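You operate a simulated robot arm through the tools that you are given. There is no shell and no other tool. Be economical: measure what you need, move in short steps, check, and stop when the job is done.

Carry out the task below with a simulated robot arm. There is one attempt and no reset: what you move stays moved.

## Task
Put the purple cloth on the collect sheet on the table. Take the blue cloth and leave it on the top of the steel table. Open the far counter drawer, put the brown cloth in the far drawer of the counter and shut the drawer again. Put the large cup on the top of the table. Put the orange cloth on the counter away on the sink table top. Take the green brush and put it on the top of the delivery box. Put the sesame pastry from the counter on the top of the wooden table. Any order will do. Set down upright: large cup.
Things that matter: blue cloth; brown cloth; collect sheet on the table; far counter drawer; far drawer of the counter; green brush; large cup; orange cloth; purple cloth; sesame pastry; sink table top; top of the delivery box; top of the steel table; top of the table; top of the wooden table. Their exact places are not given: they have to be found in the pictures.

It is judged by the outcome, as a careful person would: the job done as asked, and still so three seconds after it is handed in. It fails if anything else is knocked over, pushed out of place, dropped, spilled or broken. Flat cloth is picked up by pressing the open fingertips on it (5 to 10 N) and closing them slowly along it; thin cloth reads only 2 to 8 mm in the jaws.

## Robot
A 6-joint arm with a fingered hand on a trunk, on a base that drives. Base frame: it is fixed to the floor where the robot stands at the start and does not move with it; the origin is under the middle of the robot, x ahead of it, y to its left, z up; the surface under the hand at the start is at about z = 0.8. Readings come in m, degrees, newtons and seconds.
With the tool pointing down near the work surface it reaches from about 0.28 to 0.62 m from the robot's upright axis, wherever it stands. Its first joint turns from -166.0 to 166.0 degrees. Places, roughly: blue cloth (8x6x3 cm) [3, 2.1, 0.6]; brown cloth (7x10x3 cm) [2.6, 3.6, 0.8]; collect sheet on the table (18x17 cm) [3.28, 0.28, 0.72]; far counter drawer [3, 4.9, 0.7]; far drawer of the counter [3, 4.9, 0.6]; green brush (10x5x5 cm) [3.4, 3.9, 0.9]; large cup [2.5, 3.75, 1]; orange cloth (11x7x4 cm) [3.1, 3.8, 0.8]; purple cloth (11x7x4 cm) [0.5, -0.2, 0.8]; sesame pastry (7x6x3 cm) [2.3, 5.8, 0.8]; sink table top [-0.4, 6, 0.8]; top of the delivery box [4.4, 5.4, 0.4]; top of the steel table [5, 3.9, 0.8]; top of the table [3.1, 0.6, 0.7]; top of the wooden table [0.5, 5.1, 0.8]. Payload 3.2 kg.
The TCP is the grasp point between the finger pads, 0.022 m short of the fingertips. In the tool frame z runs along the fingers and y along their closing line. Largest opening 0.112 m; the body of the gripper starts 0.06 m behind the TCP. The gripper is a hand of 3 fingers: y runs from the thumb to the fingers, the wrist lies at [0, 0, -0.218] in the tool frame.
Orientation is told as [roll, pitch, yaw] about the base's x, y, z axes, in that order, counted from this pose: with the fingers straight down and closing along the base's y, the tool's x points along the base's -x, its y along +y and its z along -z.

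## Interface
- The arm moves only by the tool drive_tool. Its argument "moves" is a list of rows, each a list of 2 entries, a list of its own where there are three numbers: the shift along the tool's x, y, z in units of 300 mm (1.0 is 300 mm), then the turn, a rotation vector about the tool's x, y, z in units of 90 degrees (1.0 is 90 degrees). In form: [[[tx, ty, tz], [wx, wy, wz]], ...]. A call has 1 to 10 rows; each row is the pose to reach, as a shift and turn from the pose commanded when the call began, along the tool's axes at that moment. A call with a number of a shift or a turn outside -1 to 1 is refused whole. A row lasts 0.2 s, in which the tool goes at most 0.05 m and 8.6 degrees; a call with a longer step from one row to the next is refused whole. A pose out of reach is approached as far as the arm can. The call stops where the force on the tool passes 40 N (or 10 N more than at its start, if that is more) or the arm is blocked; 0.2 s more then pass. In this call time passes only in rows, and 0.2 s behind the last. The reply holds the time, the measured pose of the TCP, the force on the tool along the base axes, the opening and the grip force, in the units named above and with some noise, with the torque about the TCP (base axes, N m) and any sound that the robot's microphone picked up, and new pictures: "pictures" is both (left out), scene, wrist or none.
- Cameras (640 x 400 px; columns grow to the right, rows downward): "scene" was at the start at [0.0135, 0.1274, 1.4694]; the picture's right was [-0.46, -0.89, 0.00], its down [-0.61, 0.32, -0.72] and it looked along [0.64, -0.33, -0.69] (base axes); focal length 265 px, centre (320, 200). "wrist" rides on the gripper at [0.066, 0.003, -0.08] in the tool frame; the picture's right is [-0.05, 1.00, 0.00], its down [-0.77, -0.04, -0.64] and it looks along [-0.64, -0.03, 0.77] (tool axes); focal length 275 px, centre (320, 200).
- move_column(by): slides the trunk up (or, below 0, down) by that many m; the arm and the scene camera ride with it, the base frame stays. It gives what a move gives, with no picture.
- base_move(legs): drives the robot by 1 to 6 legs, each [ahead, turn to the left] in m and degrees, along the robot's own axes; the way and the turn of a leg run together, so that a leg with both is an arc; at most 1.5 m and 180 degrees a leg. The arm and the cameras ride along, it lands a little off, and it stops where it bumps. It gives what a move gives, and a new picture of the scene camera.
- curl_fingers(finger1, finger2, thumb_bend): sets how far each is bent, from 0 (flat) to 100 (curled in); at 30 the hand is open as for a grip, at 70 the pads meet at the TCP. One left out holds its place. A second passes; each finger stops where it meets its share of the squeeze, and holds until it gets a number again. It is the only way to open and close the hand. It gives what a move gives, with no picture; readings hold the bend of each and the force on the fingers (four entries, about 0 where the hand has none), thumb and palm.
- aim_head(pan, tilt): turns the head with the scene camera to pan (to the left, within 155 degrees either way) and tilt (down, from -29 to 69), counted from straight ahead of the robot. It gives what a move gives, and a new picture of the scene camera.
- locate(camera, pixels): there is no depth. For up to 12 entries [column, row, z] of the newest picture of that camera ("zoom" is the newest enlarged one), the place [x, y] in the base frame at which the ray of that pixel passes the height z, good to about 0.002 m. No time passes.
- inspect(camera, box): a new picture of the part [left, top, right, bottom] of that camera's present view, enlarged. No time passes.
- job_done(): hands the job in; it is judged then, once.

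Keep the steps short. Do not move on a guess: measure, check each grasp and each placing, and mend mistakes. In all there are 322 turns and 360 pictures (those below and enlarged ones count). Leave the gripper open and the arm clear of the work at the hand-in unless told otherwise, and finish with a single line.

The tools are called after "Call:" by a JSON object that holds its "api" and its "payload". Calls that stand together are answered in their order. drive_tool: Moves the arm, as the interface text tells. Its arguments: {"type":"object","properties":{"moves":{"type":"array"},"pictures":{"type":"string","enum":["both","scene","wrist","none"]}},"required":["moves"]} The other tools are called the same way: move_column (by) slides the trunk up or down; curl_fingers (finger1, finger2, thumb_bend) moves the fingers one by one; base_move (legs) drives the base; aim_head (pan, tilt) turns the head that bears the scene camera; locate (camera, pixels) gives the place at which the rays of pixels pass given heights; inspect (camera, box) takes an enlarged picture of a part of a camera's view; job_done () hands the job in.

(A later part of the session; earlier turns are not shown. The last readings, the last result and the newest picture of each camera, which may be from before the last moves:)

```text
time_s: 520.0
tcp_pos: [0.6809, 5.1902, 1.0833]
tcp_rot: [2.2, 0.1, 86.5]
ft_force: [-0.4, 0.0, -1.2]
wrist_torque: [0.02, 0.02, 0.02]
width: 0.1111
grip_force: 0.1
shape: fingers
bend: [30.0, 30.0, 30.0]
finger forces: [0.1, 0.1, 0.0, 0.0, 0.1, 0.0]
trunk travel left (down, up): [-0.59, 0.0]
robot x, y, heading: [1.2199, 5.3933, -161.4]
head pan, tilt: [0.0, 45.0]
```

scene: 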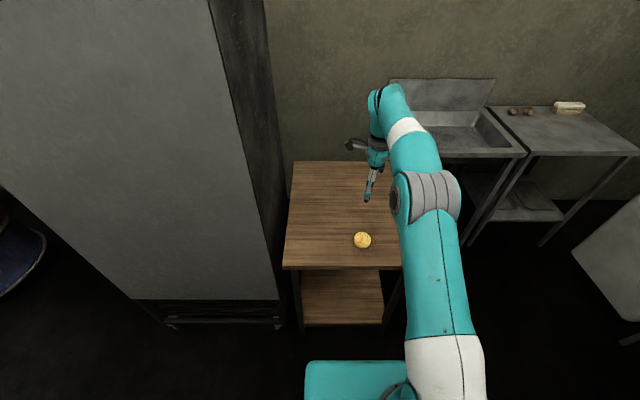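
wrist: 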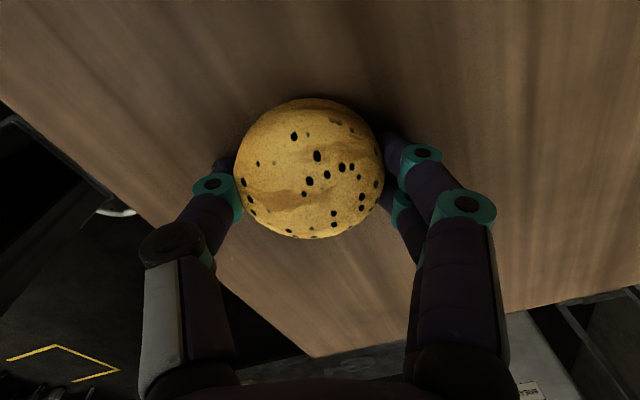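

The pastry lies on the wooden table. Next the orange cloth: I look south for the lane along the counter's west side.

Call:
{"api": "aim_head", "payload": {"pan": 85, "tilt": 35}}

Call:
{"api": "locate", "payload": {"camera": "scene", "pixels": [[186, 240, 0], [370, 210, 0], [305, 205, 0], [375, 320, 0], [430, 398, 0], [155, 148, 0.825], [400, 330, 0], [290, 175, 0]]}}

```text
time_s: 521.5
tcp_pos: [0.6803, 5.1903, 1.0821]
tcp_rot: [2.2, 0.1, 86.5]
ft_force: [0.0, 0.7, -0.3]
wrist_torque: [0.01, -0.02, 0.0]
width: 0.1112
grip_force: 0.1
shape: fingers
bend: [30.0, 30.0, 30.0]
finger forces: [0.0, 0.0, 0.0, 0.0, 0.0, 0.0]
trunk travel left (down, up): [-0.59, 0.0]
robot x, y, heading: [1.2183, 5.3941, -161.2]
head pan, tilt: [85.0, 35.0]
```

scene: 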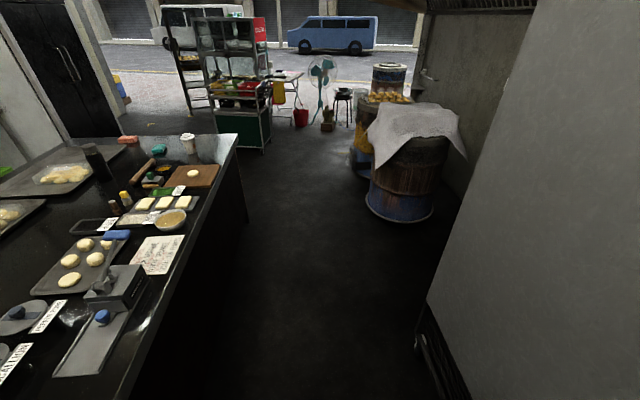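

```text
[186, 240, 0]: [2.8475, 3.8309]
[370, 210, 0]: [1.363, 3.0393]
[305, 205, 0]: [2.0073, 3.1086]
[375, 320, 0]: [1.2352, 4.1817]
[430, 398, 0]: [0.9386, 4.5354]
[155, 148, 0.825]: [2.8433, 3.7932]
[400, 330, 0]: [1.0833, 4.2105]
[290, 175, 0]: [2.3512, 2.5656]
```

I retract the arm, then drive down the lane (n≈3.05) to the south end and round to the orange cloth.

Call:
{"api": "drive_tool", "payload": {"moves": [[[-0.06, -0.14, 0], [0, 0, 0]], [[-0.12, -0.28, 0], [0, 0, 0]], [[-0.18, -0.42, 0], [0, 0, 0]], [[-0.24, -0.55, 0], [0, 0, 0]]], "pictures": "none"}}

Call:
{"api": "base_move", "payload": {"legs": [[0, 92], [1.4, 0], [1.4, 0], [0, 92.5], [1.1, 0], [0, 85]]}}

Call:
{"api": "aim_head", "payload": {"pan": 0, "tilt": 45}}

```text
time_s: 522.5
tcp_pos: [0.8494, 5.253, 1.0755]
tcp_rot: [2.4, 0.2, 86.5]
ft_force: [1.6, 0.0, -0.8]
wrist_torque: [-0.01, 0.03, 0.03]
width: 0.1111
grip_force: 0.0
shape: fingers
bend: [30.0, 30.0, 30.0]
finger forces: [0.1, 0.0, 0.1, 0.0, 0.0, 0.0]
trunk travel left (down, up): [-0.59, 0.0]
robot x, y, heading: [1.2189, 5.3953, -161.3]
head pan, tilt: [85.0, 35.0]
```

```text
time_s: 552.9
tcp_pos: [3.163, 3.6518, 1.075]
tcp_rot: [2.3, 0.2, -2.2]
ft_force: [0.2, 0.1, -0.1]
wrist_torque: [-0.01, 0.02, -0.03]
width: 0.1111
grip_force: 0.1
shape: fingers
bend: [30.0, 30.0, 30.0]
finger forces: [0.0, 0.1, 0.0, 0.1, 0.0, 0.1]
trunk travel left (down, up): [-0.59, 0.0]
robot x, y, heading: [3.3076, 3.2816, 109.6]
head pan, tilt: [85.0, 35.0]
```

scene: 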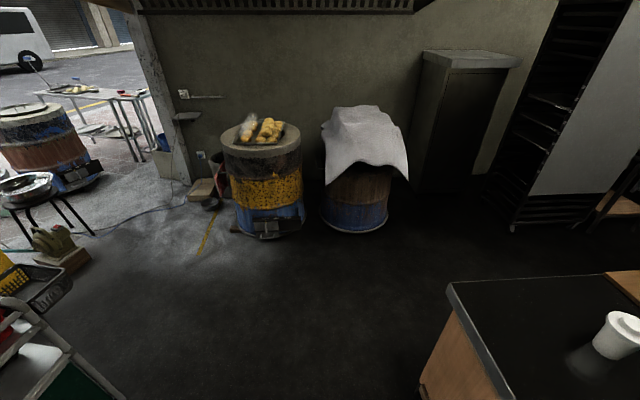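

```text
time_s: 554.5
tcp_pos: [3.1634, 3.6515, 1.0752]
tcp_rot: [2.4, 0.2, -2.3]
ft_force: [-1.0, -0.3, 0.2]
wrist_torque: [0.03, 0.0, -0.01]
width: 0.1111
grip_force: 0.1
shape: fingers
bend: [30.0, 30.0, 30.0]
finger forces: [0.0, 0.1, 0.1, 0.0, 0.0, 0.1]
trunk travel left (down, up): [-0.59, 0.0]
robot x, y, heading: [3.3111, 3.2849, 109.5]
head pan, tilt: [0.0, 45.0]
```

scene: 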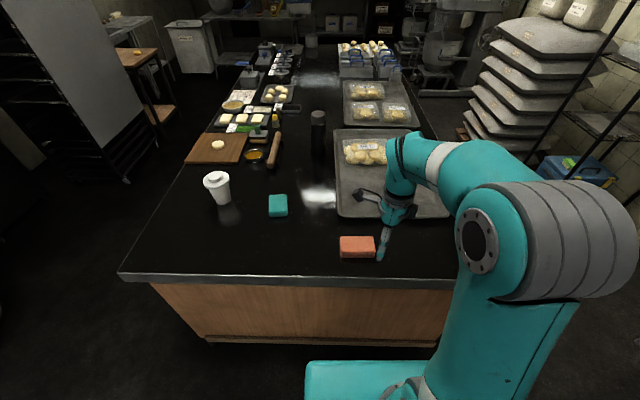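

Call:
{"api": "drive_tool", "payload": {"moves": [[[0, 0, 0], [0, 0, 0]]], "pictures": "wrist"}}

Call:
{"api": "locate", "payload": {"camera": "scene", "pixels": [[340, 237, 0.865], [374, 236, 0.865], [376, 250, 0.865], [340, 252, 0.865], [378, 258, 0.828], [341, 259, 0.828]]}}

```text
time_s: 554.9
tcp_pos: [3.1635, 3.6504, 1.0747]
tcp_rot: [2.3, 0.3, -2.4]
ft_force: [-0.1, 0.5, 0.3]
wrist_torque: [-0.01, 0.03, -0.02]
width: 0.111
grip_force: 0.1
shape: fingers
bend: [30.0, 30.0, 30.0]
finger forces: [0.0, 0.0, 0.1, 0.0, 0.1, 0.1]
trunk travel left (down, up): [-0.59, 0.0]
robot x, y, heading: [3.3081, 3.281, 109.5]
head pan, tilt: [0.0, 45.0]
```

wrist: 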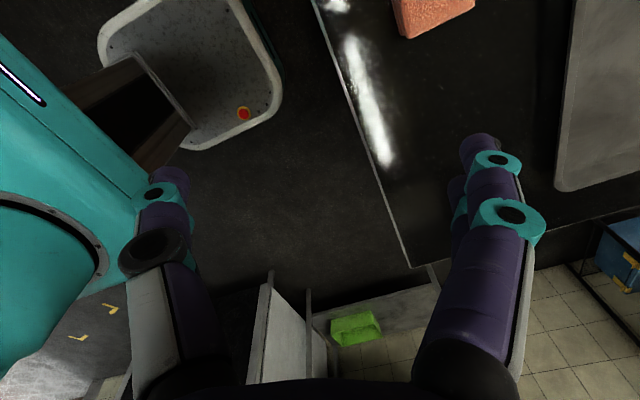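

```text
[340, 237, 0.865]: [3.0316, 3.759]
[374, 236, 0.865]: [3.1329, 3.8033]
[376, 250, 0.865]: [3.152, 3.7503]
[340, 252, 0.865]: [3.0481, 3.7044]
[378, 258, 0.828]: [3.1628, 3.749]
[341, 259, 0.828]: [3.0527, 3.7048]
```

Orange cloth: centre (3.091,3.754), long axis 23.5°. I turn the tool by 26° and go above it.

Call:
{"api": "drive_tool", "payload": {"moves": [[[0.06, 0.08, 0.06], [0, 0, -0.072]], [[0.12, 0.16, 0.12], [0, 0, -0.144]], [[0.18, 0.25, 0.2], [0, 0, -0.216]], [[0.256, 0.335, 0.28], [0, 0, -0.288]], [[0.256, 0.335, 0.38], [0, 0, -0.288]]], "pictures": "wrist"}}

```text
time_s: 556.1
tcp_pos: [3.0892, 3.7573, 0.9654]
tcp_rot: [2.2, -0.8, 23.7]
ft_force: [1.0, -0.7, -0.2]
wrist_torque: [0.01, 0.0, 0.01]
width: 0.1111
grip_force: 0.1
shape: fingers
bend: [30.0, 30.0, 30.0]
finger forces: [0.1, 0.0, 0.0, 0.0, 0.0, 0.1]
trunk travel left (down, up): [-0.59, 0.0]
robot x, y, heading: [3.311, 3.2818, 109.5]
head pan, tilt: [0.0, 45.0]
```

wrist: 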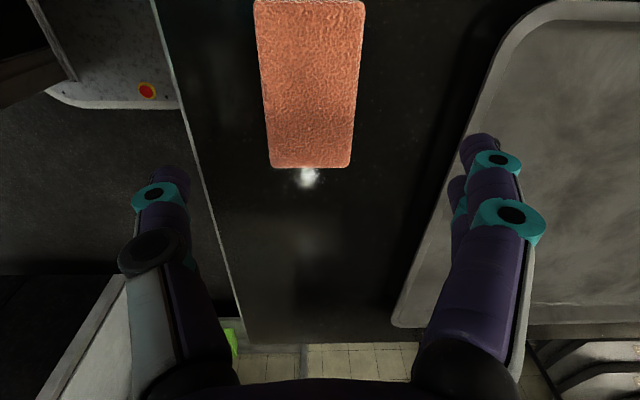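

Call:
{"api": "locate", "payload": {"camera": "wrist", "pixels": [[270, 166, 0.865], [351, 164, 0.865], [257, 5, 0.865], [365, 5, 0.865], [393, 325, 0.835]]}}

```text
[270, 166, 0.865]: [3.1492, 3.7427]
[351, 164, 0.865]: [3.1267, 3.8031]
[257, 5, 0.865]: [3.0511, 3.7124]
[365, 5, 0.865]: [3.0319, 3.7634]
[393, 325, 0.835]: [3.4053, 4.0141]
```

Call:
{"api": "locate", "payload": {"camera": "wrist", "pixels": [[440, 190, 0.835], [500, 50, 0.835], [535, 8, 0.835], [410, 280, 0.835]]}}

```text
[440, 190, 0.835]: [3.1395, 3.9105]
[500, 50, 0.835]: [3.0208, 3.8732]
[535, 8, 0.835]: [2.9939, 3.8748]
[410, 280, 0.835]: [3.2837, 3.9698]
```

Call:
{"api": "drive_tool", "payload": {"moves": [[[0, -0.005, 0.12], [0, 0, 0.04]], [[0, -0.005, 0.24], [0, 0, 0.04]], [[0, -0.005, 0.32], [0, 0, 0.04]], [[0, -0.005, 0.355], [0, 0, 0.04]]], "pictures": "wrist"}}

Call:
{"api": "curl_fingers", "payload": {"finger1": 70, "finger2": 70, "thumb_bend": 70}}

Call:
{"api": "drive_tool", "payload": {"moves": [[[0, 0, -0.06], [0, 0, 0]], [[0, 0, -0.18], [0, 0, 0]], [[0, 0, -0.33], [0, 0, 0]], [[0, 0, -0.48], [0, 0, 0]], [[0, 0, -0.63], [0, 0, 0]]], "pictures": "wrist"}}

```text
time_s: 557.1
tcp_pos: [3.0905, 3.761, 0.8591]
tcp_rot: [2.2, -0.6, 20.0]
ft_force: [-0.4, -0.5, 1.1]
wrist_torque: [-0.01, 0.01, -0.01]
width: 0.1113
grip_force: 0.0
shape: fingers
bend: [30.0, 30.0, 30.0]
finger forces: [0.0, 0.0, 0.1, 0.0, 0.1, 0.0]
trunk travel left (down, up): [-0.59, 0.0]
robot x, y, heading: [3.31, 3.2784, 109.7]
head pan, tilt: [0.0, 45.0]
```

wrist: 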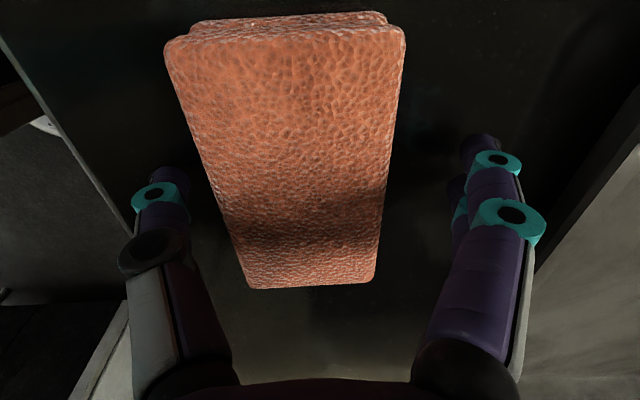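

```text
time_s: 558.1
tcp_pos: [3.0905, 3.7618, 0.8598]
tcp_rot: [2.2, -0.7, 20.0]
ft_force: [-0.4, 0.3, 0.2]
wrist_torque: [-0.02, -0.02, -0.02]
width: 0.0587
grip_force: 16.4
shape: fingers
bend: [50.0, 50.0, 55.0]
finger forces: [8.1, 8.1, 0.0, 0.0, 16.2, 0.0]
trunk travel left (down, up): [-0.59, 0.0]
robot x, y, heading: [3.3105, 3.2822, 109.5]
head pan, tilt: [0.0, 45.0]
```

```text
time_s: 559.3
tcp_pos: [3.0887, 3.7526, 1.0475]
tcp_rot: [2.1, -0.7, 20.0]
ft_force: [0.6, 0.3, -0.5]
wrist_torque: [0.0, 0.0, 0.0]
width: 0.0586
grip_force: 16.4
shape: fingers
bend: [50.0, 50.0, 55.0]
finger forces: [8.0, 8.1, 0.0, 0.0, 16.1, 0.1]
trunk travel left (down, up): [-0.59, 0.0]
robot x, y, heading: [3.3123, 3.2819, 109.7]
head pan, tilt: [0.0, 45.0]
```

wrist: 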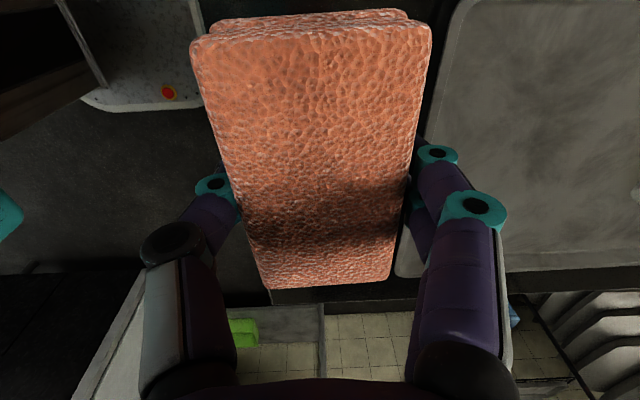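

Held. I drive back down and up the lane towards the sink table.

Call:
{"api": "base_move", "payload": {"legs": [[0, 93.4], [1.1, 0], [0, -92.5], [1.4, 0], [1.4, 0]]}}

Call:
{"api": "aim_head", "payload": {"pan": 35, "tilt": 30}}

```text
time_s: 586.0
tcp_pos: [1.213, 6.0163, 1.0479]
tcp_rot: [2.2, -0.7, 18.4]
ft_force: [-0.3, 0.0, 0.1]
wrist_torque: [0.02, 0.02, 0.02]
width: 0.0577
grip_force: 14.9
shape: fingers
bend: [50.0, 50.0, 55.0]
finger forces: [7.7, 7.6, 0.0, 0.0, 15.2, 0.1]
trunk travel left (down, up): [-0.59, 0.0]
robot x, y, heading: [1.4228, 5.5377, 108.1]
head pan, tilt: [0.0, 45.0]
```

scene: 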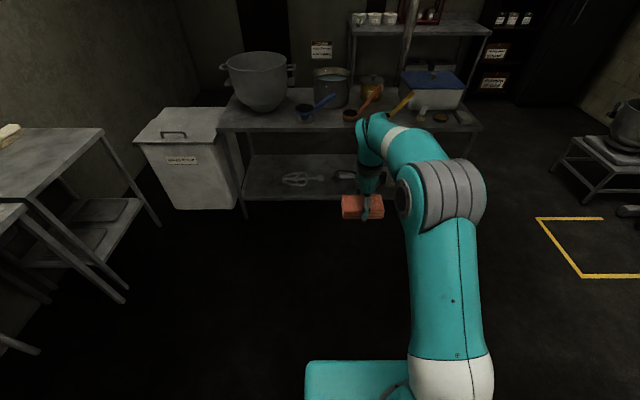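

```text
time_s: 587.0
tcp_pos: [1.2127, 6.0156, 1.047]
tcp_rot: [2.2, -0.7, 18.4]
ft_force: [0.2, 0.0, -0.9]
wrist_torque: [-0.02, 0.0, -0.02]
width: 0.0576
grip_force: 14.9
shape: fingers
bend: [50.0, 50.0, 55.0]
finger forces: [7.6, 7.6, 0.1, 0.0, 15.2, 0.1]
trunk travel left (down, up): [-0.59, 0.0]
robot x, y, heading: [1.4234, 5.5414, 108.0]
head pan, tilt: [35.0, 30.0]
```

scene: 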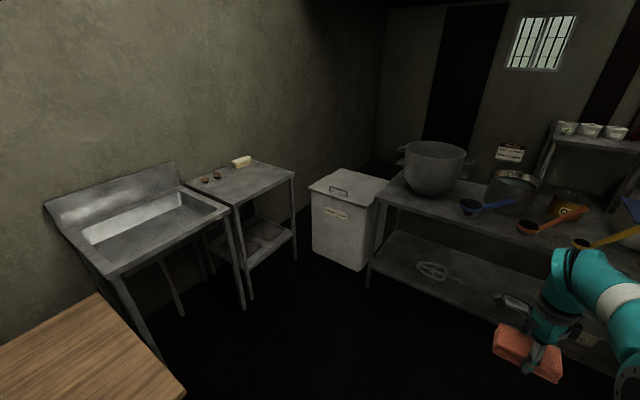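

Call:
{"api": "locate", "payload": {"camera": "scene", "pixels": [[232, 203, 0.8], [295, 174, 0.8], [258, 161, 0.8], [240, 185, 0.8], [247, 300, 0], [297, 262, 0], [313, 252, 0], [362, 270, 0], [370, 288, 0], [160, 360, 0], [183, 390, 0.78]]}}

Call:
{"api": "inspect", "payload": {"camera": "scene", "box": [170, 140, 330, 240]}}

```text
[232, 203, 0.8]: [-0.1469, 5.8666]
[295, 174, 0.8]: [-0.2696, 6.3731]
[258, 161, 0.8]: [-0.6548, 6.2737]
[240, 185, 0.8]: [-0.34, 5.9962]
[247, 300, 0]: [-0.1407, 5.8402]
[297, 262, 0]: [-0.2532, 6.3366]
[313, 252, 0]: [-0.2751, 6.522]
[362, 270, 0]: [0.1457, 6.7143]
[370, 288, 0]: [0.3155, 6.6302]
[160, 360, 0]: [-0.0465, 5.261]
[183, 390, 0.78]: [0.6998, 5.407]
```

```text
4.00 times, centred on (250, 190) of scene
```

zoom: 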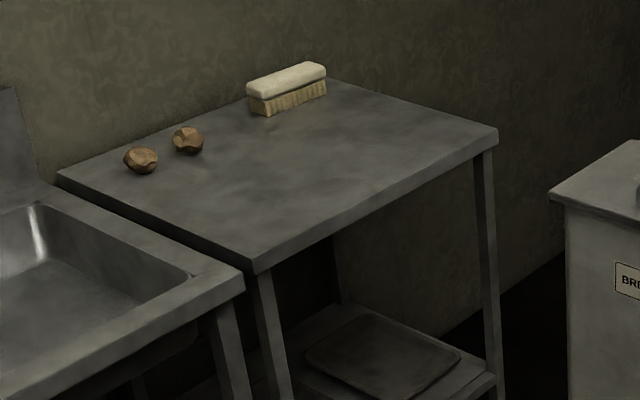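

Target on the sink table: (-0.33,6.12). I drive to about (0.2,6.05).

Call:
{"api": "base_move", "payload": {"legs": [[0, 49.4], [1.28, 0], [0, 12]]}}

Call:
{"api": "aim_head", "payload": {"pan": 0, "tilt": 45}}

```text
time_s: 589.8
tcp_pos: [0.9277, 5.7135, 1.0473]
tcp_rot: [2.2, 0.3, 67.5]
ft_force: [-0.6, 1.4, -0.9]
wrist_torque: [-0.01, 0.02, -0.01]
width: 0.0573
grip_force: 15.0
shape: fingers
bend: [50.0, 50.0, 55.0]
finger forces: [7.5, 7.5, 0.0, 0.0, 15.0, 0.0]
trunk travel left (down, up): [-0.59, 0.0]
robot x, y, heading: [1.411, 5.5212, 156.7]
head pan, tilt: [35.0, 30.0]
stopped in leg 1: the robot was blocked; the commanded pose is now the measured one
```

scene: 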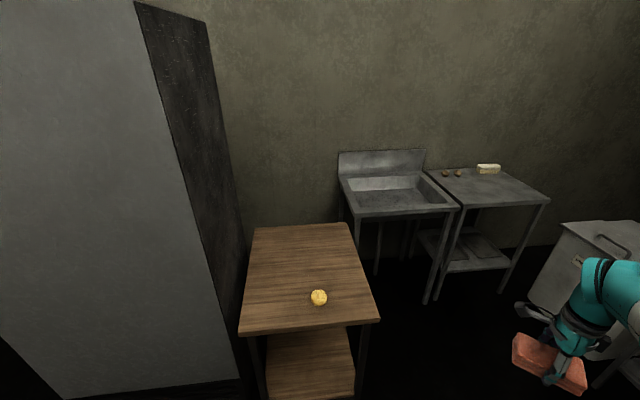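

```text
time_s: 590.8
tcp_pos: [0.929, 5.7133, 1.0469]
tcp_rot: [2.2, 0.3, 67.5]
ft_force: [0.7, 0.1, -0.8]
wrist_torque: [0.0, 0.01, 0.0]
width: 0.0575
grip_force: 14.7
shape: fingers
bend: [50.0, 50.0, 55.0]
finger forces: [7.4, 7.5, 0.1, 0.0, 15.0, 0.0]
trunk travel left (down, up): [-0.59, 0.0]
robot x, y, heading: [1.4083, 5.5227, 156.8]
head pan, tilt: [0.0, 45.0]
```

scene: 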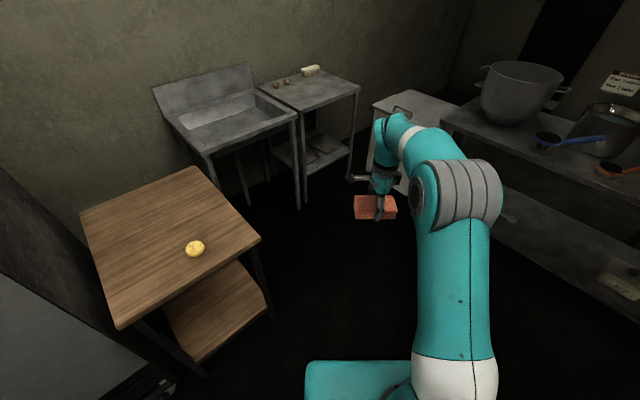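

The turn was stopped by the counter beside me (0.2 m off), practically complete. I drive on, away from it.

Call:
{"api": "base_move", "payload": {"legs": [[1.28, 1], [0, 11]]}}

```text
time_s: 597.9
tcp_pos: [-0.2696, 6.0795, 1.0484]
tcp_rot: [2.3, 0.3, 80.3]
ft_force: [-0.1, 0.3, -0.2]
wrist_torque: [0.02, 0.0, 0.03]
width: 0.0572
grip_force: 14.7
shape: fingers
bend: [50.0, 50.0, 55.0]
finger forces: [7.4, 7.4, 0.1, 0.1, 14.8, 0.1]
trunk travel left (down, up): [-0.59, 0.0]
robot x, y, heading: [0.2448, 6.0038, 169.7]
head pan, tilt: [0.0, 45.0]
```

scene: 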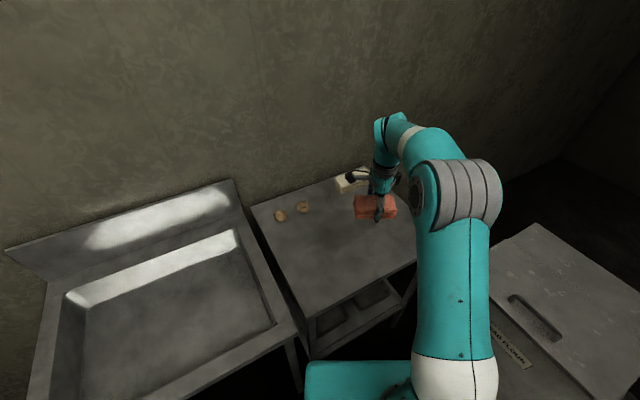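

I move to (-0.31,6.11) and lower.

Call:
{"api": "drive_tool", "payload": {"moves": [[[-0.04, 0.08, 0.05], [0, 0, 0]], [[-0.076, 0.148, 0.15], [0, 0, 0]], [[-0.076, 0.148, 0.3], [0, 0, 0]], [[-0.076, 0.148, 0.45], [0, 0, 0]], [[-0.076, 0.148, 0.58], [0, 0, 0]], [[-0.076, 0.148, 0.65], [0, 0, 0]], [[-0.076, 0.148, 0.69], [0, 0, 0]]], "pictures": "both"}}

```text
time_s: 599.5
tcp_pos: [-0.3166, 6.1108, 0.8488]
tcp_rot: [3.0, 0.3, 80.2]
ft_force: [-2.2, 1.9, 41.6]
wrist_torque: [-0.15, -1.11, 0.08]
width: 0.0574
grip_force: 30.1
shape: fingers
bend: [52.0, 52.0, 57.0]
finger forces: [7.6, 7.7, 0.0, 0.0, 43.9, 0.0]
trunk travel left (down, up): [-0.59, 0.0]
robot x, y, heading: [0.2419, 6.001, 169.3]
head pan, tilt: [0.0, 45.0]
```

scene: 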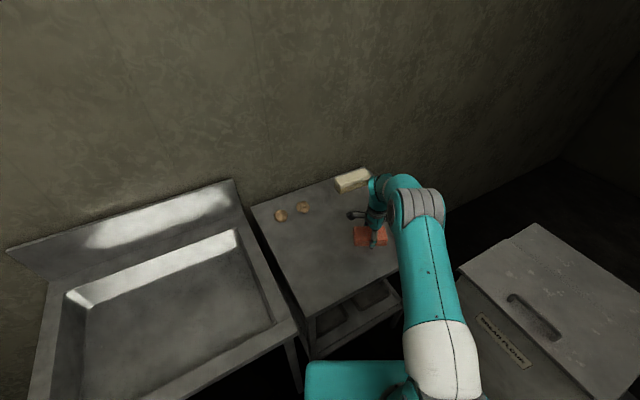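
wrist: 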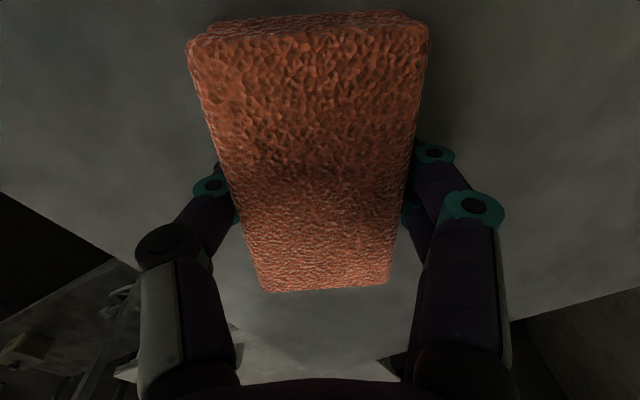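

Contact at z 0.849. I ease up, release, and lift.

Call:
{"api": "drive_tool", "payload": {"moves": [[[0, 0, -0.02], [0, 0, 0]]], "pictures": "none"}}

Call:
{"api": "curl_fingers", "payload": {"finger1": 30, "finger2": 30, "thumb_bend": 30}}

Call:
{"api": "drive_tool", "payload": {"moves": [[[0, 0, -0.08], [0, 0, 0]], [[0, 0, -0.2], [0, 0, 0]], [[0, 0, -0.35], [0, 0, 0]], [[0, 0, -0.5], [0, 0, 0]], [[0, 0, -0.65], [0, 0, 0]], [[0, -0.14, -0.7], [0, 0, 0]], [[0, -0.28, -0.72], [0, 0, 0]], [[0, -0.42, -0.74], [0, 0, 0]], [[0, -0.56, -0.75], [0, 0, 0]]], "pictures": "scene"}}

```text
time_s: 599.9
tcp_pos: [-0.3171, 6.1104, 0.8488]
tcp_rot: [2.2, 0.3, 80.2]
ft_force: [-3.2, 2.5, 11.8]
wrist_torque: [0.09, 0.26, 0.02]
width: 0.0575
grip_force: 16.2
shape: fingers
bend: [51.0, 52.0, 57.0]
finger forces: [9.1, 9.1, 0.0, 0.1, 15.1, 0.1]
trunk travel left (down, up): [-0.59, 0.0]
robot x, y, heading: [0.2427, 6.0026, 170.0]
head pan, tilt: [0.0, 45.0]
```

```text
time_s: 600.9
tcp_pos: [-0.3187, 6.1089, 0.8495]
tcp_rot: [2.1, 0.4, 80.3]
ft_force: [0.1, -0.5, 0.5]
wrist_torque: [0.01, -0.02, 0.02]
width: 0.1114
grip_force: 0.0
shape: fingers
bend: [30.0, 30.0, 30.0]
finger forces: [0.0, 0.0, 0.0, 0.1, 0.1, 0.1]
trunk travel left (down, up): [-0.59, 0.0]
robot x, y, heading: [0.2435, 6.0017, 169.3]
head pan, tilt: [0.0, 45.0]
```

```text
time_s: 602.9
tcp_pos: [-0.145, 6.0815, 1.0645]
tcp_rot: [2.3, 0.4, 80.2]
ft_force: [-0.8, -0.5, -0.2]
wrist_torque: [0.03, 0.01, 0.0]
width: 0.1113
grip_force: 0.1
shape: fingers
bend: [30.0, 30.0, 30.0]
finger forces: [0.0, 0.0, 0.0, 0.0, 0.1, 0.0]
trunk travel left (down, up): [-0.59, 0.0]
robot x, y, heading: [0.242, 6.0044, 169.7]
head pan, tilt: [0.0, 45.0]
```

scene: 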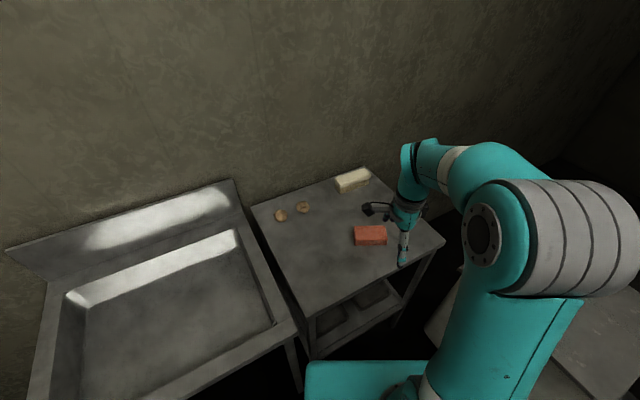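

The orange cloth lies on the sink table. Next the large cup: I drive back into the lane beside the counter.

Call:
{"api": "base_move", "payload": {"legs": [[0, 165.5], [1.0, 0], [0, -42.5], [1.1, 0], [1.0, 0]]}}

Call:
{"api": "aim_head", "payload": {"pan": 70, "tilt": 35}}

```text
time_s: 627.1
tcp_pos: [2.0818, 3.2283, 1.0632]
tcp_rot: [2.2, 0.2, -157.9]
ft_force: [0.1, -0.6, -0.2]
wrist_torque: [0.0, 0.01, -0.01]
width: 0.1115
grip_force: 0.0
shape: fingers
bend: [30.0, 30.0, 30.0]
finger forces: [0.0, 0.0, 0.1, 0.1, 0.0, 0.0]
trunk travel left (down, up): [-0.59, 0.0]
robot x, y, heading: [1.9469, 3.6031, -68.7]
head pan, tilt: [0.0, 45.0]
```

scene: 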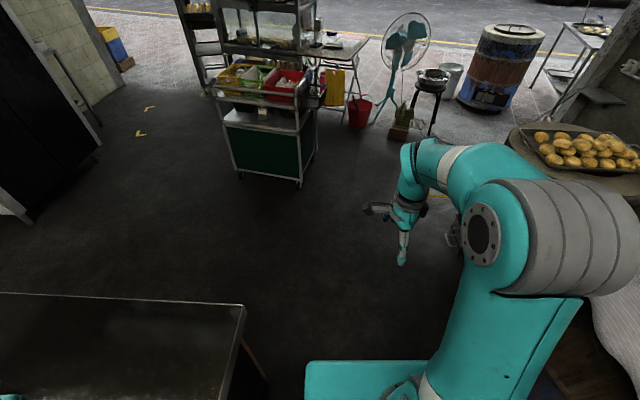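

```text
time_s: 628.5
tcp_pos: [2.0806, 3.2287, 1.0633]
tcp_rot: [2.2, 0.3, -157.8]
ft_force: [-0.7, 0.1, -0.3]
wrist_torque: [0.02, -0.01, 0.04]
width: 0.1115
grip_force: 0.2
shape: fingers
bend: [30.0, 30.0, 30.0]
finger forces: [0.0, 0.1, 0.0, 0.1, 0.0, 0.1]
trunk travel left (down, up): [-0.59, 0.0]
robot x, y, heading: [1.9443, 3.6034, -68.4]
head pan, tilt: [70.0, 35.0]
```

scene: 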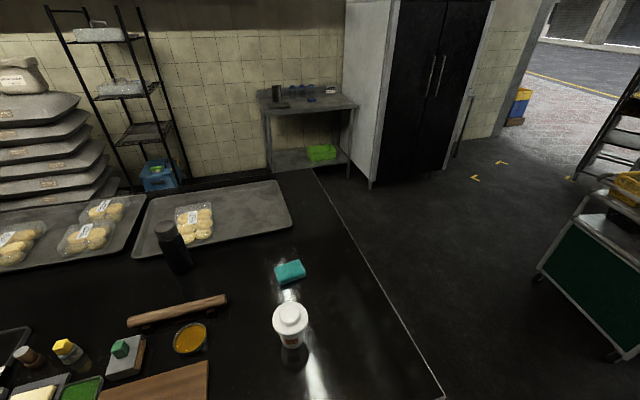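

Call:
{"api": "locate", "payload": {"camera": "scene", "pixels": [[290, 318, 1.0], [290, 318, 0.97], [292, 348, 0.828], [272, 322, 0.96], [307, 322, 0.96], [292, 340, 0.828]]}}

Call:
{"api": "inspect", "payload": {"camera": "scene", "box": [240, 280, 340, 390]}}

```text
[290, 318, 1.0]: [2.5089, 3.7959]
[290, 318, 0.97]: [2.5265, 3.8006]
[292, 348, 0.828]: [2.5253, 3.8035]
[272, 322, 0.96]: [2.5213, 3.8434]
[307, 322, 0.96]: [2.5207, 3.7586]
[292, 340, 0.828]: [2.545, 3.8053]
```

```text
3.64 times, centred on (290, 335) of scene
```

zoom: 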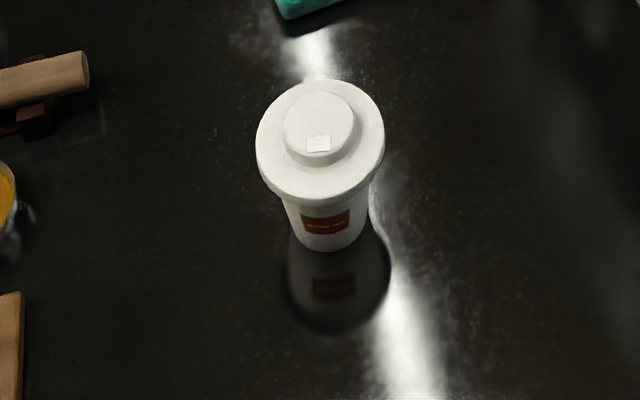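

The cup is at about (2.55,3.805), lid top z≈0.94. I turn to face it.

Call:
{"api": "base_move", "payload": {"legs": [[0, 87]]}}

Call:
{"api": "drive_tool", "payload": {"moves": [[[0, 0, 0], [0, 0, 0]]], "pictures": "wrist"}}

```text
time_s: 632.6
tcp_pos: [2.322, 3.7205, 1.0643]
tcp_rot: [2.2, 0.3, -70.7]
ft_force: [0.3, -0.5, 0.0]
wrist_torque: [-0.01, 0.02, -0.01]
width: 0.1114
grip_force: 0.1
shape: fingers
bend: [30.0, 30.0, 30.0]
finger forces: [0.0, 0.1, 0.1, 0.0, 0.0, 0.1]
trunk travel left (down, up): [-0.59, 0.0]
robot x, y, heading: [1.9439, 3.6011, 18.7]
head pan, tilt: [70.0, 35.0]
```

scene: 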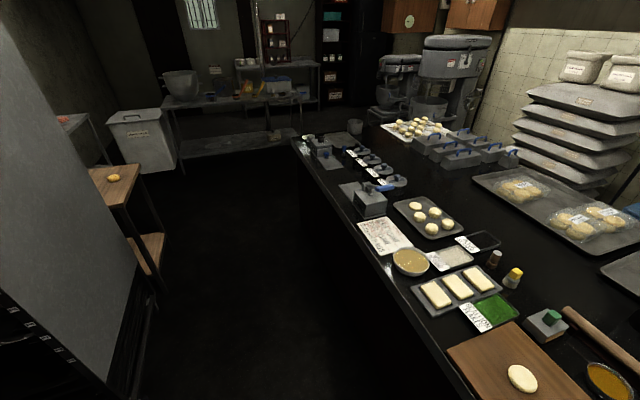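

```text
time_s: 633.0
tcp_pos: [2.3237, 3.7197, 1.0634]
tcp_rot: [2.2, 0.3, -70.5]
ft_force: [-0.7, 0.9, -0.1]
wrist_torque: [0.01, 0.0, -0.03]
width: 0.1115
grip_force: 0.1
shape: fingers
bend: [30.0, 30.0, 30.0]
finger forces: [0.0, 0.1, 0.0, 0.0, 0.0, 0.0]
trunk travel left (down, up): [-0.59, 0.0]
robot x, y, heading: [1.9454, 3.6019, 18.8]
head pan, tilt: [70.0, 35.0]
```

wrist: 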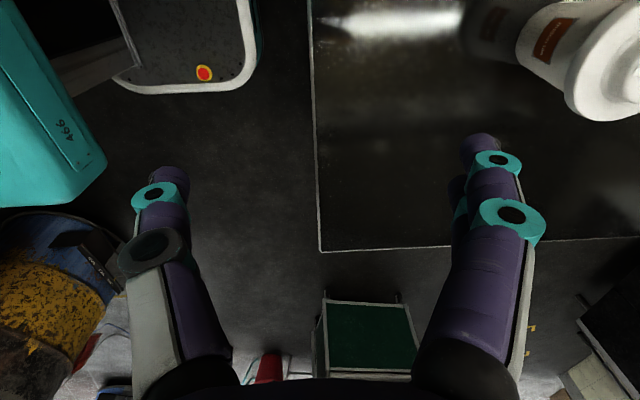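

Call:
{"api": "drive_tool", "payload": {"moves": [[[0, 0.14, 0], [0, 0, 0]], [[0, 0.28, 0], [0, 0, 0]], [[0, 0.42, 0], [0, 0, 0]], [[0, 0.56, 0], [0, 0, 0]], [[0.01, 0.7, 0], [0, 0, 0]], [[0.016, 0.8, 0], [0, 0, 0]]], "pictures": "both"}}

```text
time_s: 634.4
tcp_pos: [2.5134, 3.7941, 1.0628]
tcp_rot: [2.2, 0.3, -70.6]
ft_force: [-0.5, 0.8, -0.3]
wrist_torque: [0.03, 0.0, -0.01]
width: 0.1111
grip_force: 0.1
shape: fingers
bend: [30.0, 30.0, 30.0]
finger forces: [0.0, 0.0, 0.1, 0.1, 0.0, 0.0]
out of reach, approached as far as the arm can: row 5, 6
trunk travel left (down, up): [-0.59, 0.0]
robot x, y, heading: [1.9475, 3.6012, 18.7]
head pan, tilt: [70.0, 35.0]
```

scene: 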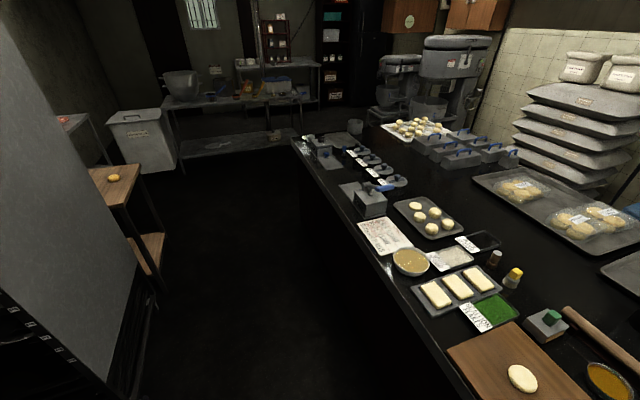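
wrist: 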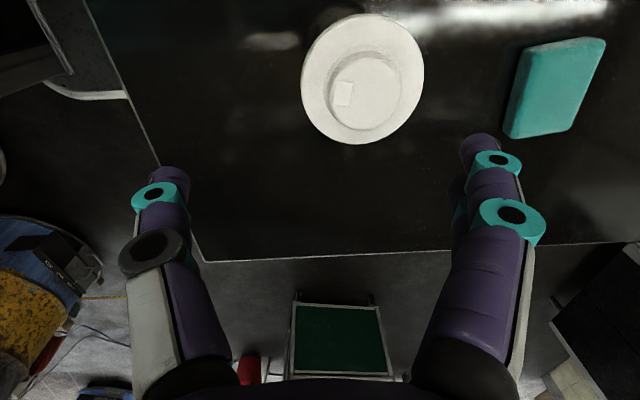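

Call:
{"api": "locate", "payload": {"camera": "wrist", "pixels": [[302, 80, 0.93], [424, 78, 0.93], [363, 14, 0.93], [360, 143, 0.93], [363, 78, 0.93], [363, 78, 0.95]]}}

Call:
{"api": "base_move", "payload": {"legs": [[0.06, 0]]}}

```text
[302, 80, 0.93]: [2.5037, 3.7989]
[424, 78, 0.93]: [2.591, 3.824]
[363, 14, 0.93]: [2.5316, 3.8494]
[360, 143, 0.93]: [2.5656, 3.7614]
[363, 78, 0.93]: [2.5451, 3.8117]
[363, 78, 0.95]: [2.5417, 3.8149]
```

```text
time_s: 635.4
tcp_pos: [2.5723, 3.8131, 1.0621]
tcp_rot: [2.3, 0.2, -70.6]
ft_force: [0.4, 0.5, -0.4]
wrist_torque: [-0.01, 0.02, 0.02]
width: 0.1114
grip_force: 0.0
shape: fingers
bend: [30.0, 30.0, 30.0]
finger forces: [0.0, 0.0, 0.1, 0.0, 0.0, 0.1]
trunk travel left (down, up): [-0.59, 0.0]
robot x, y, heading: [2.0011, 3.6205, 18.8]
head pan, tilt: [70.0, 35.0]
```

scene: 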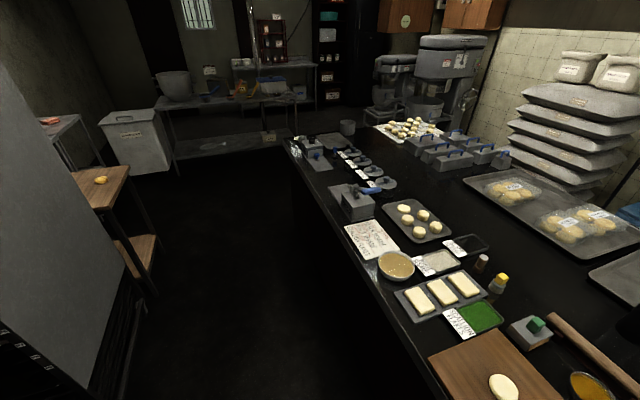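

I centre the hand over the lid (2.548,3.809) and go down to z 1.0, then look again.

Call:
{"api": "drive_tool", "payload": {"moves": [[[0.014, -0.08, 0], [0, 0, 0]], [[0.014, -0.08, 0.1], [0, 0, 0]], [[0.014, -0.08, 0.18], [0, 0, 0]]], "pictures": "wrist"}}

```text
time_s: 636.2
tcp_pos: [2.5486, 3.8086, 1.0083]
tcp_rot: [2.3, 0.3, -70.7]
ft_force: [-0.8, 0.2, 0.0]
wrist_torque: [0.0, -0.01, 0.04]
width: 0.1112
grip_force: 0.1
shape: fingers
bend: [30.0, 30.0, 30.0]
finger forces: [0.1, 0.0, 0.0, 0.0, 0.1, 0.0]
trunk travel left (down, up): [-0.59, 0.0]
robot x, y, heading: [2.0021, 3.6219, 18.5]
head pan, tilt: [70.0, 35.0]
```

wrist: 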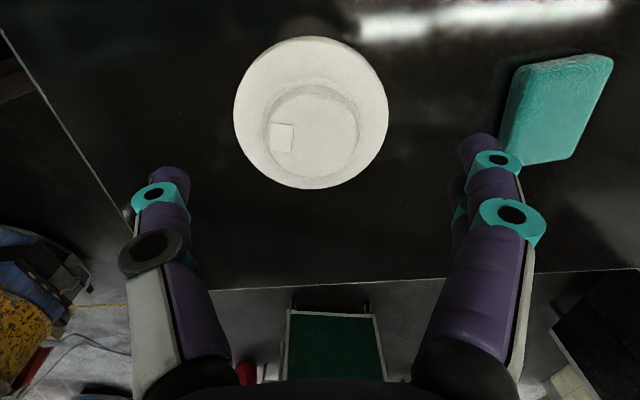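

Call:
{"api": "locate", "payload": {"camera": "wrist", "pixels": [[234, 112, 0.93], [388, 112, 0.93], [313, 36, 0.93], [313, 189, 0.93]]}}

```text
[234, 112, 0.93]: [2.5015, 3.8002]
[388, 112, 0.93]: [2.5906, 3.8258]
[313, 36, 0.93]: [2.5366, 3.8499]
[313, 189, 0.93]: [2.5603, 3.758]
```

Perfectly centred. I descend around the cup to z 0.895.

Call:
{"api": "drive_tool", "payload": {"moves": [[[0, 0, 0.1], [0, 0, 0]], [[0, 0, 0.2], [0, 0, 0]], [[0, 0, 0.28], [0, 0, 0]], [[0, 0, 0.34], [0, 0, 0]], [[0, 0, 0.375], [0, 0, 0]]], "pictures": "wrist"}}

```text
time_s: 637.3
tcp_pos: [2.5505, 3.8129, 0.9095]
tcp_rot: [3.0, 0.3, -70.8]
ft_force: [-13.0, -4.0, 29.6]
wrist_torque: [-0.39, 0.92, -0.09]
width: 0.1224
grip_force: 15.4
shape: fingers
bend: [30.0, 30.0, 30.0]
finger forces: [0.0, 1.1, 0.1, 0.0, 30.0, 0.1]
trunk travel left (down, up): [-0.59, 0.0]
robot x, y, heading: [2.0018, 3.6165, 18.9]
head pan, tilt: [70.0, 35.0]
stopped in row 5: the force on the tool passed its limit at 46 N (the readings are from after the stop); the commanded pose is now the measured one
```

wrist: 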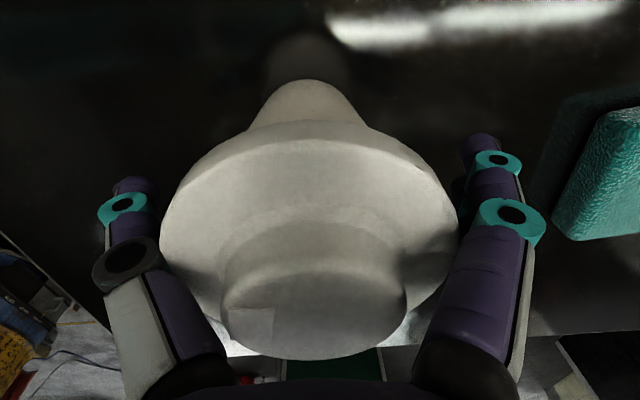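

The thumb pressed on the lid's rim. I rise 3 cm, open the fingers wider, and check the cup.

Call:
{"api": "drive_tool", "payload": {"moves": [[[0, 0, -0.03], [0, 0, 0]], [[0, 0, -0.1], [0, 0, 0]]], "pictures": "none"}}

Call:
{"api": "curl_fingers", "payload": {"finger1": 18, "finger2": 18, "thumb_bend": 18}}

Call:
{"api": "drive_tool", "payload": {"moves": [[[0, 0, -0.1], [0, 0, 0]], [[0, 0, -0.15], [0, 0, 0]]], "pictures": "wrist"}}

Call:
{"api": "aim_head", "payload": {"pan": 0, "tilt": 35}}

```text
time_s: 637.9
tcp_pos: [2.5515, 3.8126, 0.9343]
tcp_rot: [2.6, 0.3, -70.6]
ft_force: [-0.9, -0.2, 0.7]
wrist_torque: [0.01, 0.05, -0.03]
width: 0.1122
grip_force: 0.1
shape: fingers
bend: [30.0, 30.0, 30.0]
finger forces: [0.0, 0.1, 0.0, 0.0, 0.0, 0.0]
trunk travel left (down, up): [-0.59, 0.0]
robot x, y, heading: [2.0, 3.6182, 18.8]
head pan, tilt: [70.0, 35.0]
```

```text
time_s: 638.9
tcp_pos: [2.5521, 3.8117, 0.9354]
tcp_rot: [2.5, 0.4, -70.6]
ft_force: [-0.3, 0.1, -0.2]
wrist_torque: [-0.02, -0.01, 0.0]
width: 0.1322
grip_force: 0.0
shape: fingers
bend: [18.0, 18.0, 18.0]
finger forces: [0.0, 0.0, 0.0, 0.1, 0.0, 0.0]
trunk travel left (down, up): [-0.59, 0.0]
robot x, y, heading: [1.9991, 3.6219, 18.6]
head pan, tilt: [70.0, 35.0]
```

```text
time_s: 639.5
tcp_pos: [2.5505, 3.8132, 0.9799]
tcp_rot: [2.7, 0.5, -70.6]
ft_force: [1.4, -0.1, -0.2]
wrist_torque: [0.03, 0.02, 0.02]
width: 0.1323
grip_force: 0.0
shape: fingers
bend: [18.0, 18.0, 18.0]
finger forces: [0.0, 0.0, 0.0, 0.0, 0.1, 0.1]
trunk travel left (down, up): [-0.59, 0.0]
robot x, y, heading: [2.0006, 3.6191, 18.4]
head pan, tilt: [70.0, 35.0]
```

wrist: 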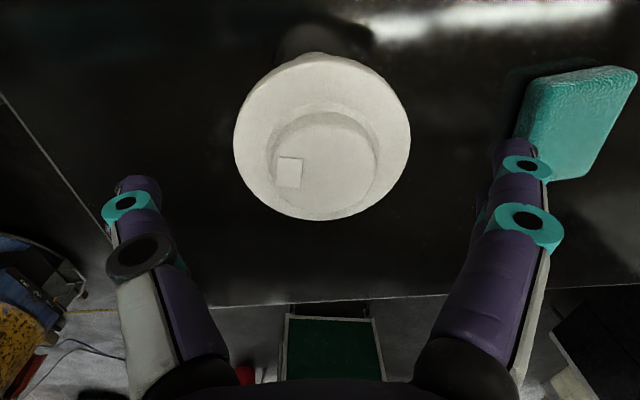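

```text
time_s: 640.9
tcp_pos: [2.5511, 3.8136, 0.9797]
tcp_rot: [2.6, 0.4, -70.6]
ft_force: [0.3, -0.1, 0.4]
wrist_torque: [0.02, 0.0, -0.02]
width: 0.1323
grip_force: 0.1
shape: fingers
bend: [18.0, 18.0, 18.0]
finger forces: [0.0, 0.0, 0.1, 0.1, 0.0, 0.1]
trunk travel left (down, up): [-0.59, 0.0]
robot x, y, heading: [2.005, 3.6185, 18.5]
head pan, tilt: [0.0, 35.0]
```

scene: 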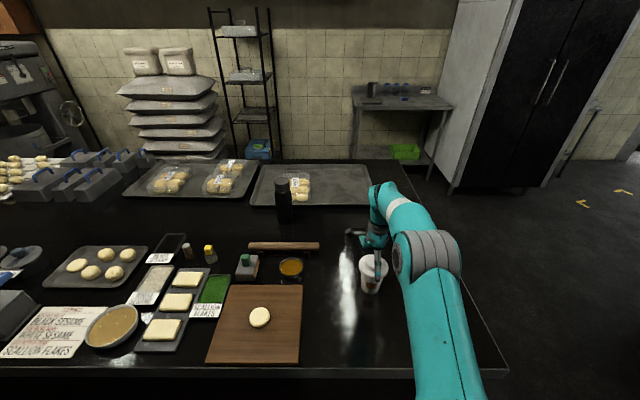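

The cup still stands upright, and bend 18 opens to 0.132. I locate the rim again.

Call:
{"api": "locate", "payload": {"camera": "wrist", "pixels": [[233, 138, 0.93], [411, 138, 0.93], [320, 52, 0.93], [322, 220, 0.93], [233, 138, 0.94], [411, 138, 0.94]]}}

```text
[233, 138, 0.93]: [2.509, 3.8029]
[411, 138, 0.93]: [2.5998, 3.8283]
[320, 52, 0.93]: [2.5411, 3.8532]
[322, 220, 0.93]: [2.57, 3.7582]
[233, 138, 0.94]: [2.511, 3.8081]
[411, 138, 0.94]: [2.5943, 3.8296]
```

Call:
{"api": "drive_tool", "payload": {"moves": [[[0, 0.008, 0.1], [0, 0, 0]], [[0, 0.008, 0.18], [0, 0, 0]], [[0, 0.008, 0.23], [0, 0, 0]], [[0, 0.008, 0.26], [0, 0, 0]], [[0, 0.008, 0.28], [0, 0, 0]]], "pictures": "wrist"}}

```text
time_s: 642.1
tcp_pos: [2.5553, 3.8153, 0.9042]
tcp_rot: [3.2, 0.4, -70.7]
ft_force: [-9.3, -1.0, 28.1]
wrist_torque: [-0.33, 0.7, -0.05]
width: 0.1401
grip_force: 14.0
shape: fingers
bend: [18.0, 18.0, 1.0]
finger forces: [0.2, 3.4, 0.1, 0.0, 24.7, 0.1]
trunk travel left (down, up): [-0.59, 0.0]
robot x, y, heading: [2.0006, 3.6153, 18.9]
head pan, tilt: [0.0, 35.0]
stopped in row 5: the force on the tool passed its limit at 44 N (the readings are from after the stop); the commanded pose is now the measured one
```

wrist: 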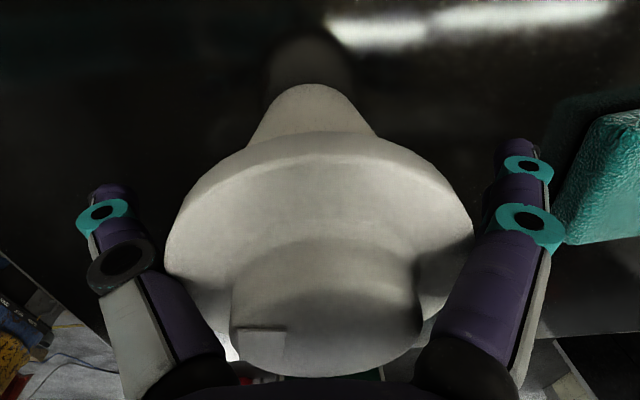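

The lid wedges between the finger roots lower down. I rise 1.3 cm and close there, on the lid's skirt.

Call:
{"api": "drive_tool", "payload": {"moves": [[[0, 0, -0.02], [0, 0, 0]], [[0, 0, -0.042], [0, 0, 0]]], "pictures": "none"}}

Call:
{"api": "curl_fingers", "payload": {"finger1": 45, "finger2": 45, "thumb_bend": 45}}

Call:
{"api": "drive_tool", "payload": {"moves": [[[0, 0, 0], [0, 0, 0]]], "pictures": "wrist"}}

```text
time_s: 642.7
tcp_pos: [2.5564, 3.8148, 0.912]
tcp_rot: [2.9, 0.4, -70.6]
ft_force: [0.3, 0.6, 0.3]
wrist_torque: [-0.02, 0.0, 0.01]
width: 0.1331
grip_force: 0.2
shape: fingers
bend: [18.0, 18.0, 18.0]
finger forces: [0.0, 0.1, 0.0, 0.0, 0.2, 0.0]
trunk travel left (down, up): [-0.59, 0.0]
robot x, y, heading: [1.9999, 3.6179, 19.0]
head pan, tilt: [0.0, 35.0]
```

```text
time_s: 643.7
tcp_pos: [2.5576, 3.8157, 0.9139]
tcp_rot: [2.9, 0.4, -70.6]
ft_force: [3.3, 2.2, 4.1]
wrist_torque: [0.11, -0.34, 0.07]
width: 0.0974
grip_force: 27.8
shape: fingers
bend: [41.0, 39.0, 43.0]
finger forces: [13.3, 16.7, 0.0, 0.0, 25.1, 0.1]
trunk travel left (down, up): [-0.59, 0.0]
robot x, y, heading: [2.0012, 3.6203, 18.8]
head pan, tilt: [0.0, 35.0]
```

```text
time_s: 644.1
tcp_pos: [2.5563, 3.8152, 0.9127]
tcp_rot: [2.9, 0.3, -70.7]
ft_force: [2.5, 1.5, 4.2]
wrist_torque: [0.1, -0.41, 0.04]
width: 0.0972
grip_force: 27.8
shape: fingers
bend: [41.0, 39.0, 43.0]
finger forces: [13.5, 16.7, 0.1, 0.0, 25.1, 0.0]
trunk travel left (down, up): [-0.59, 0.0]
robot x, y, heading: [1.9997, 3.6199, 18.8]
head pan, tilt: [0.0, 35.0]
```

wrist: 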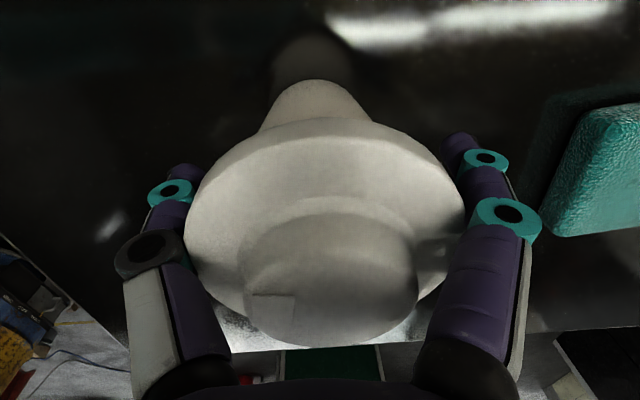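

Gripped at 0.097 m with 28 N. I lift 3 cm gently and check.

Call:
{"api": "drive_tool", "payload": {"moves": [[[0, 0, -0.03], [0, 0, 0]], [[0, 0, -0.06], [0, 0, 0]], [[0, 0, -0.1], [0, 0, 0]]], "pictures": "both"}}

Call:
{"api": "inspect", "payload": {"camera": "scene", "box": [320, 180, 460, 320]}}

```text
time_s: 644.9
tcp_pos: [2.5554, 3.8151, 0.9441]
tcp_rot: [2.8, 0.5, -70.6]
ft_force: [-0.1, -0.9, 0.2]
wrist_torque: [-0.01, -0.01, 0.02]
width: 0.0967
grip_force: 26.4
shape: fingers
bend: [41.0, 39.0, 43.0]
finger forces: [11.8, 14.1, 0.1, 0.0, 26.7, 0.0]
trunk travel left (down, up): [-0.59, 0.0]
robot x, y, heading: [2.0033, 3.6196, 18.6]
head pan, tilt: [0.0, 35.0]
heard: snap
```

scene: 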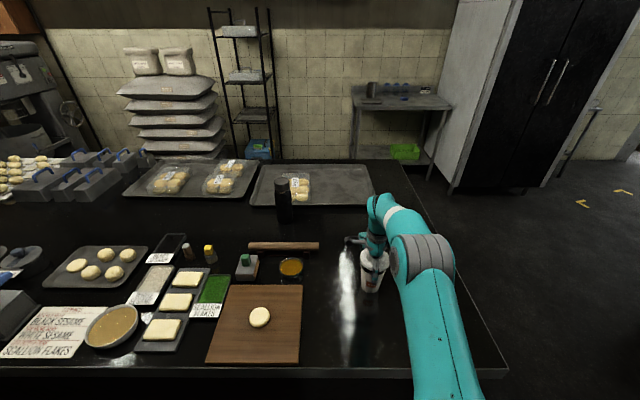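
wrist: 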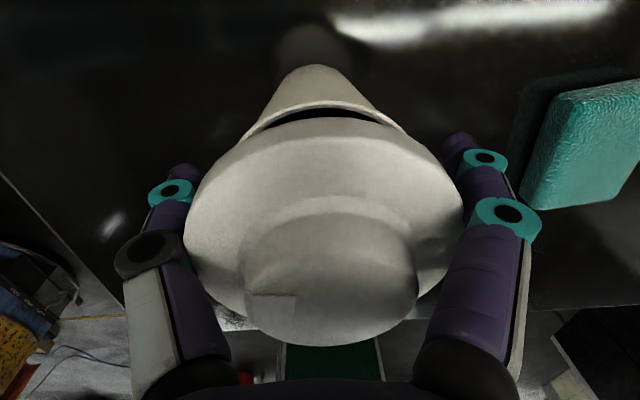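

```text
2.86 times, centred on (390, 250) of scene
```

zoom: 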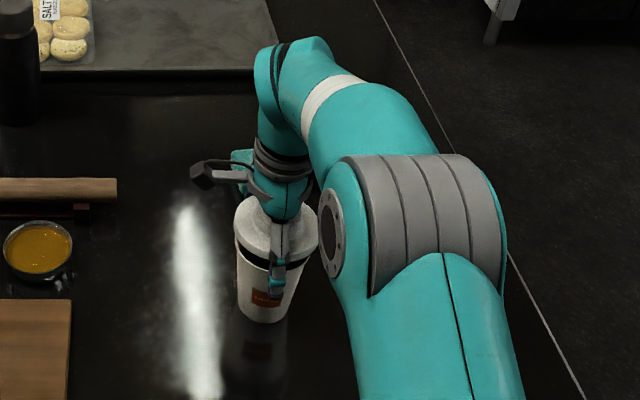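

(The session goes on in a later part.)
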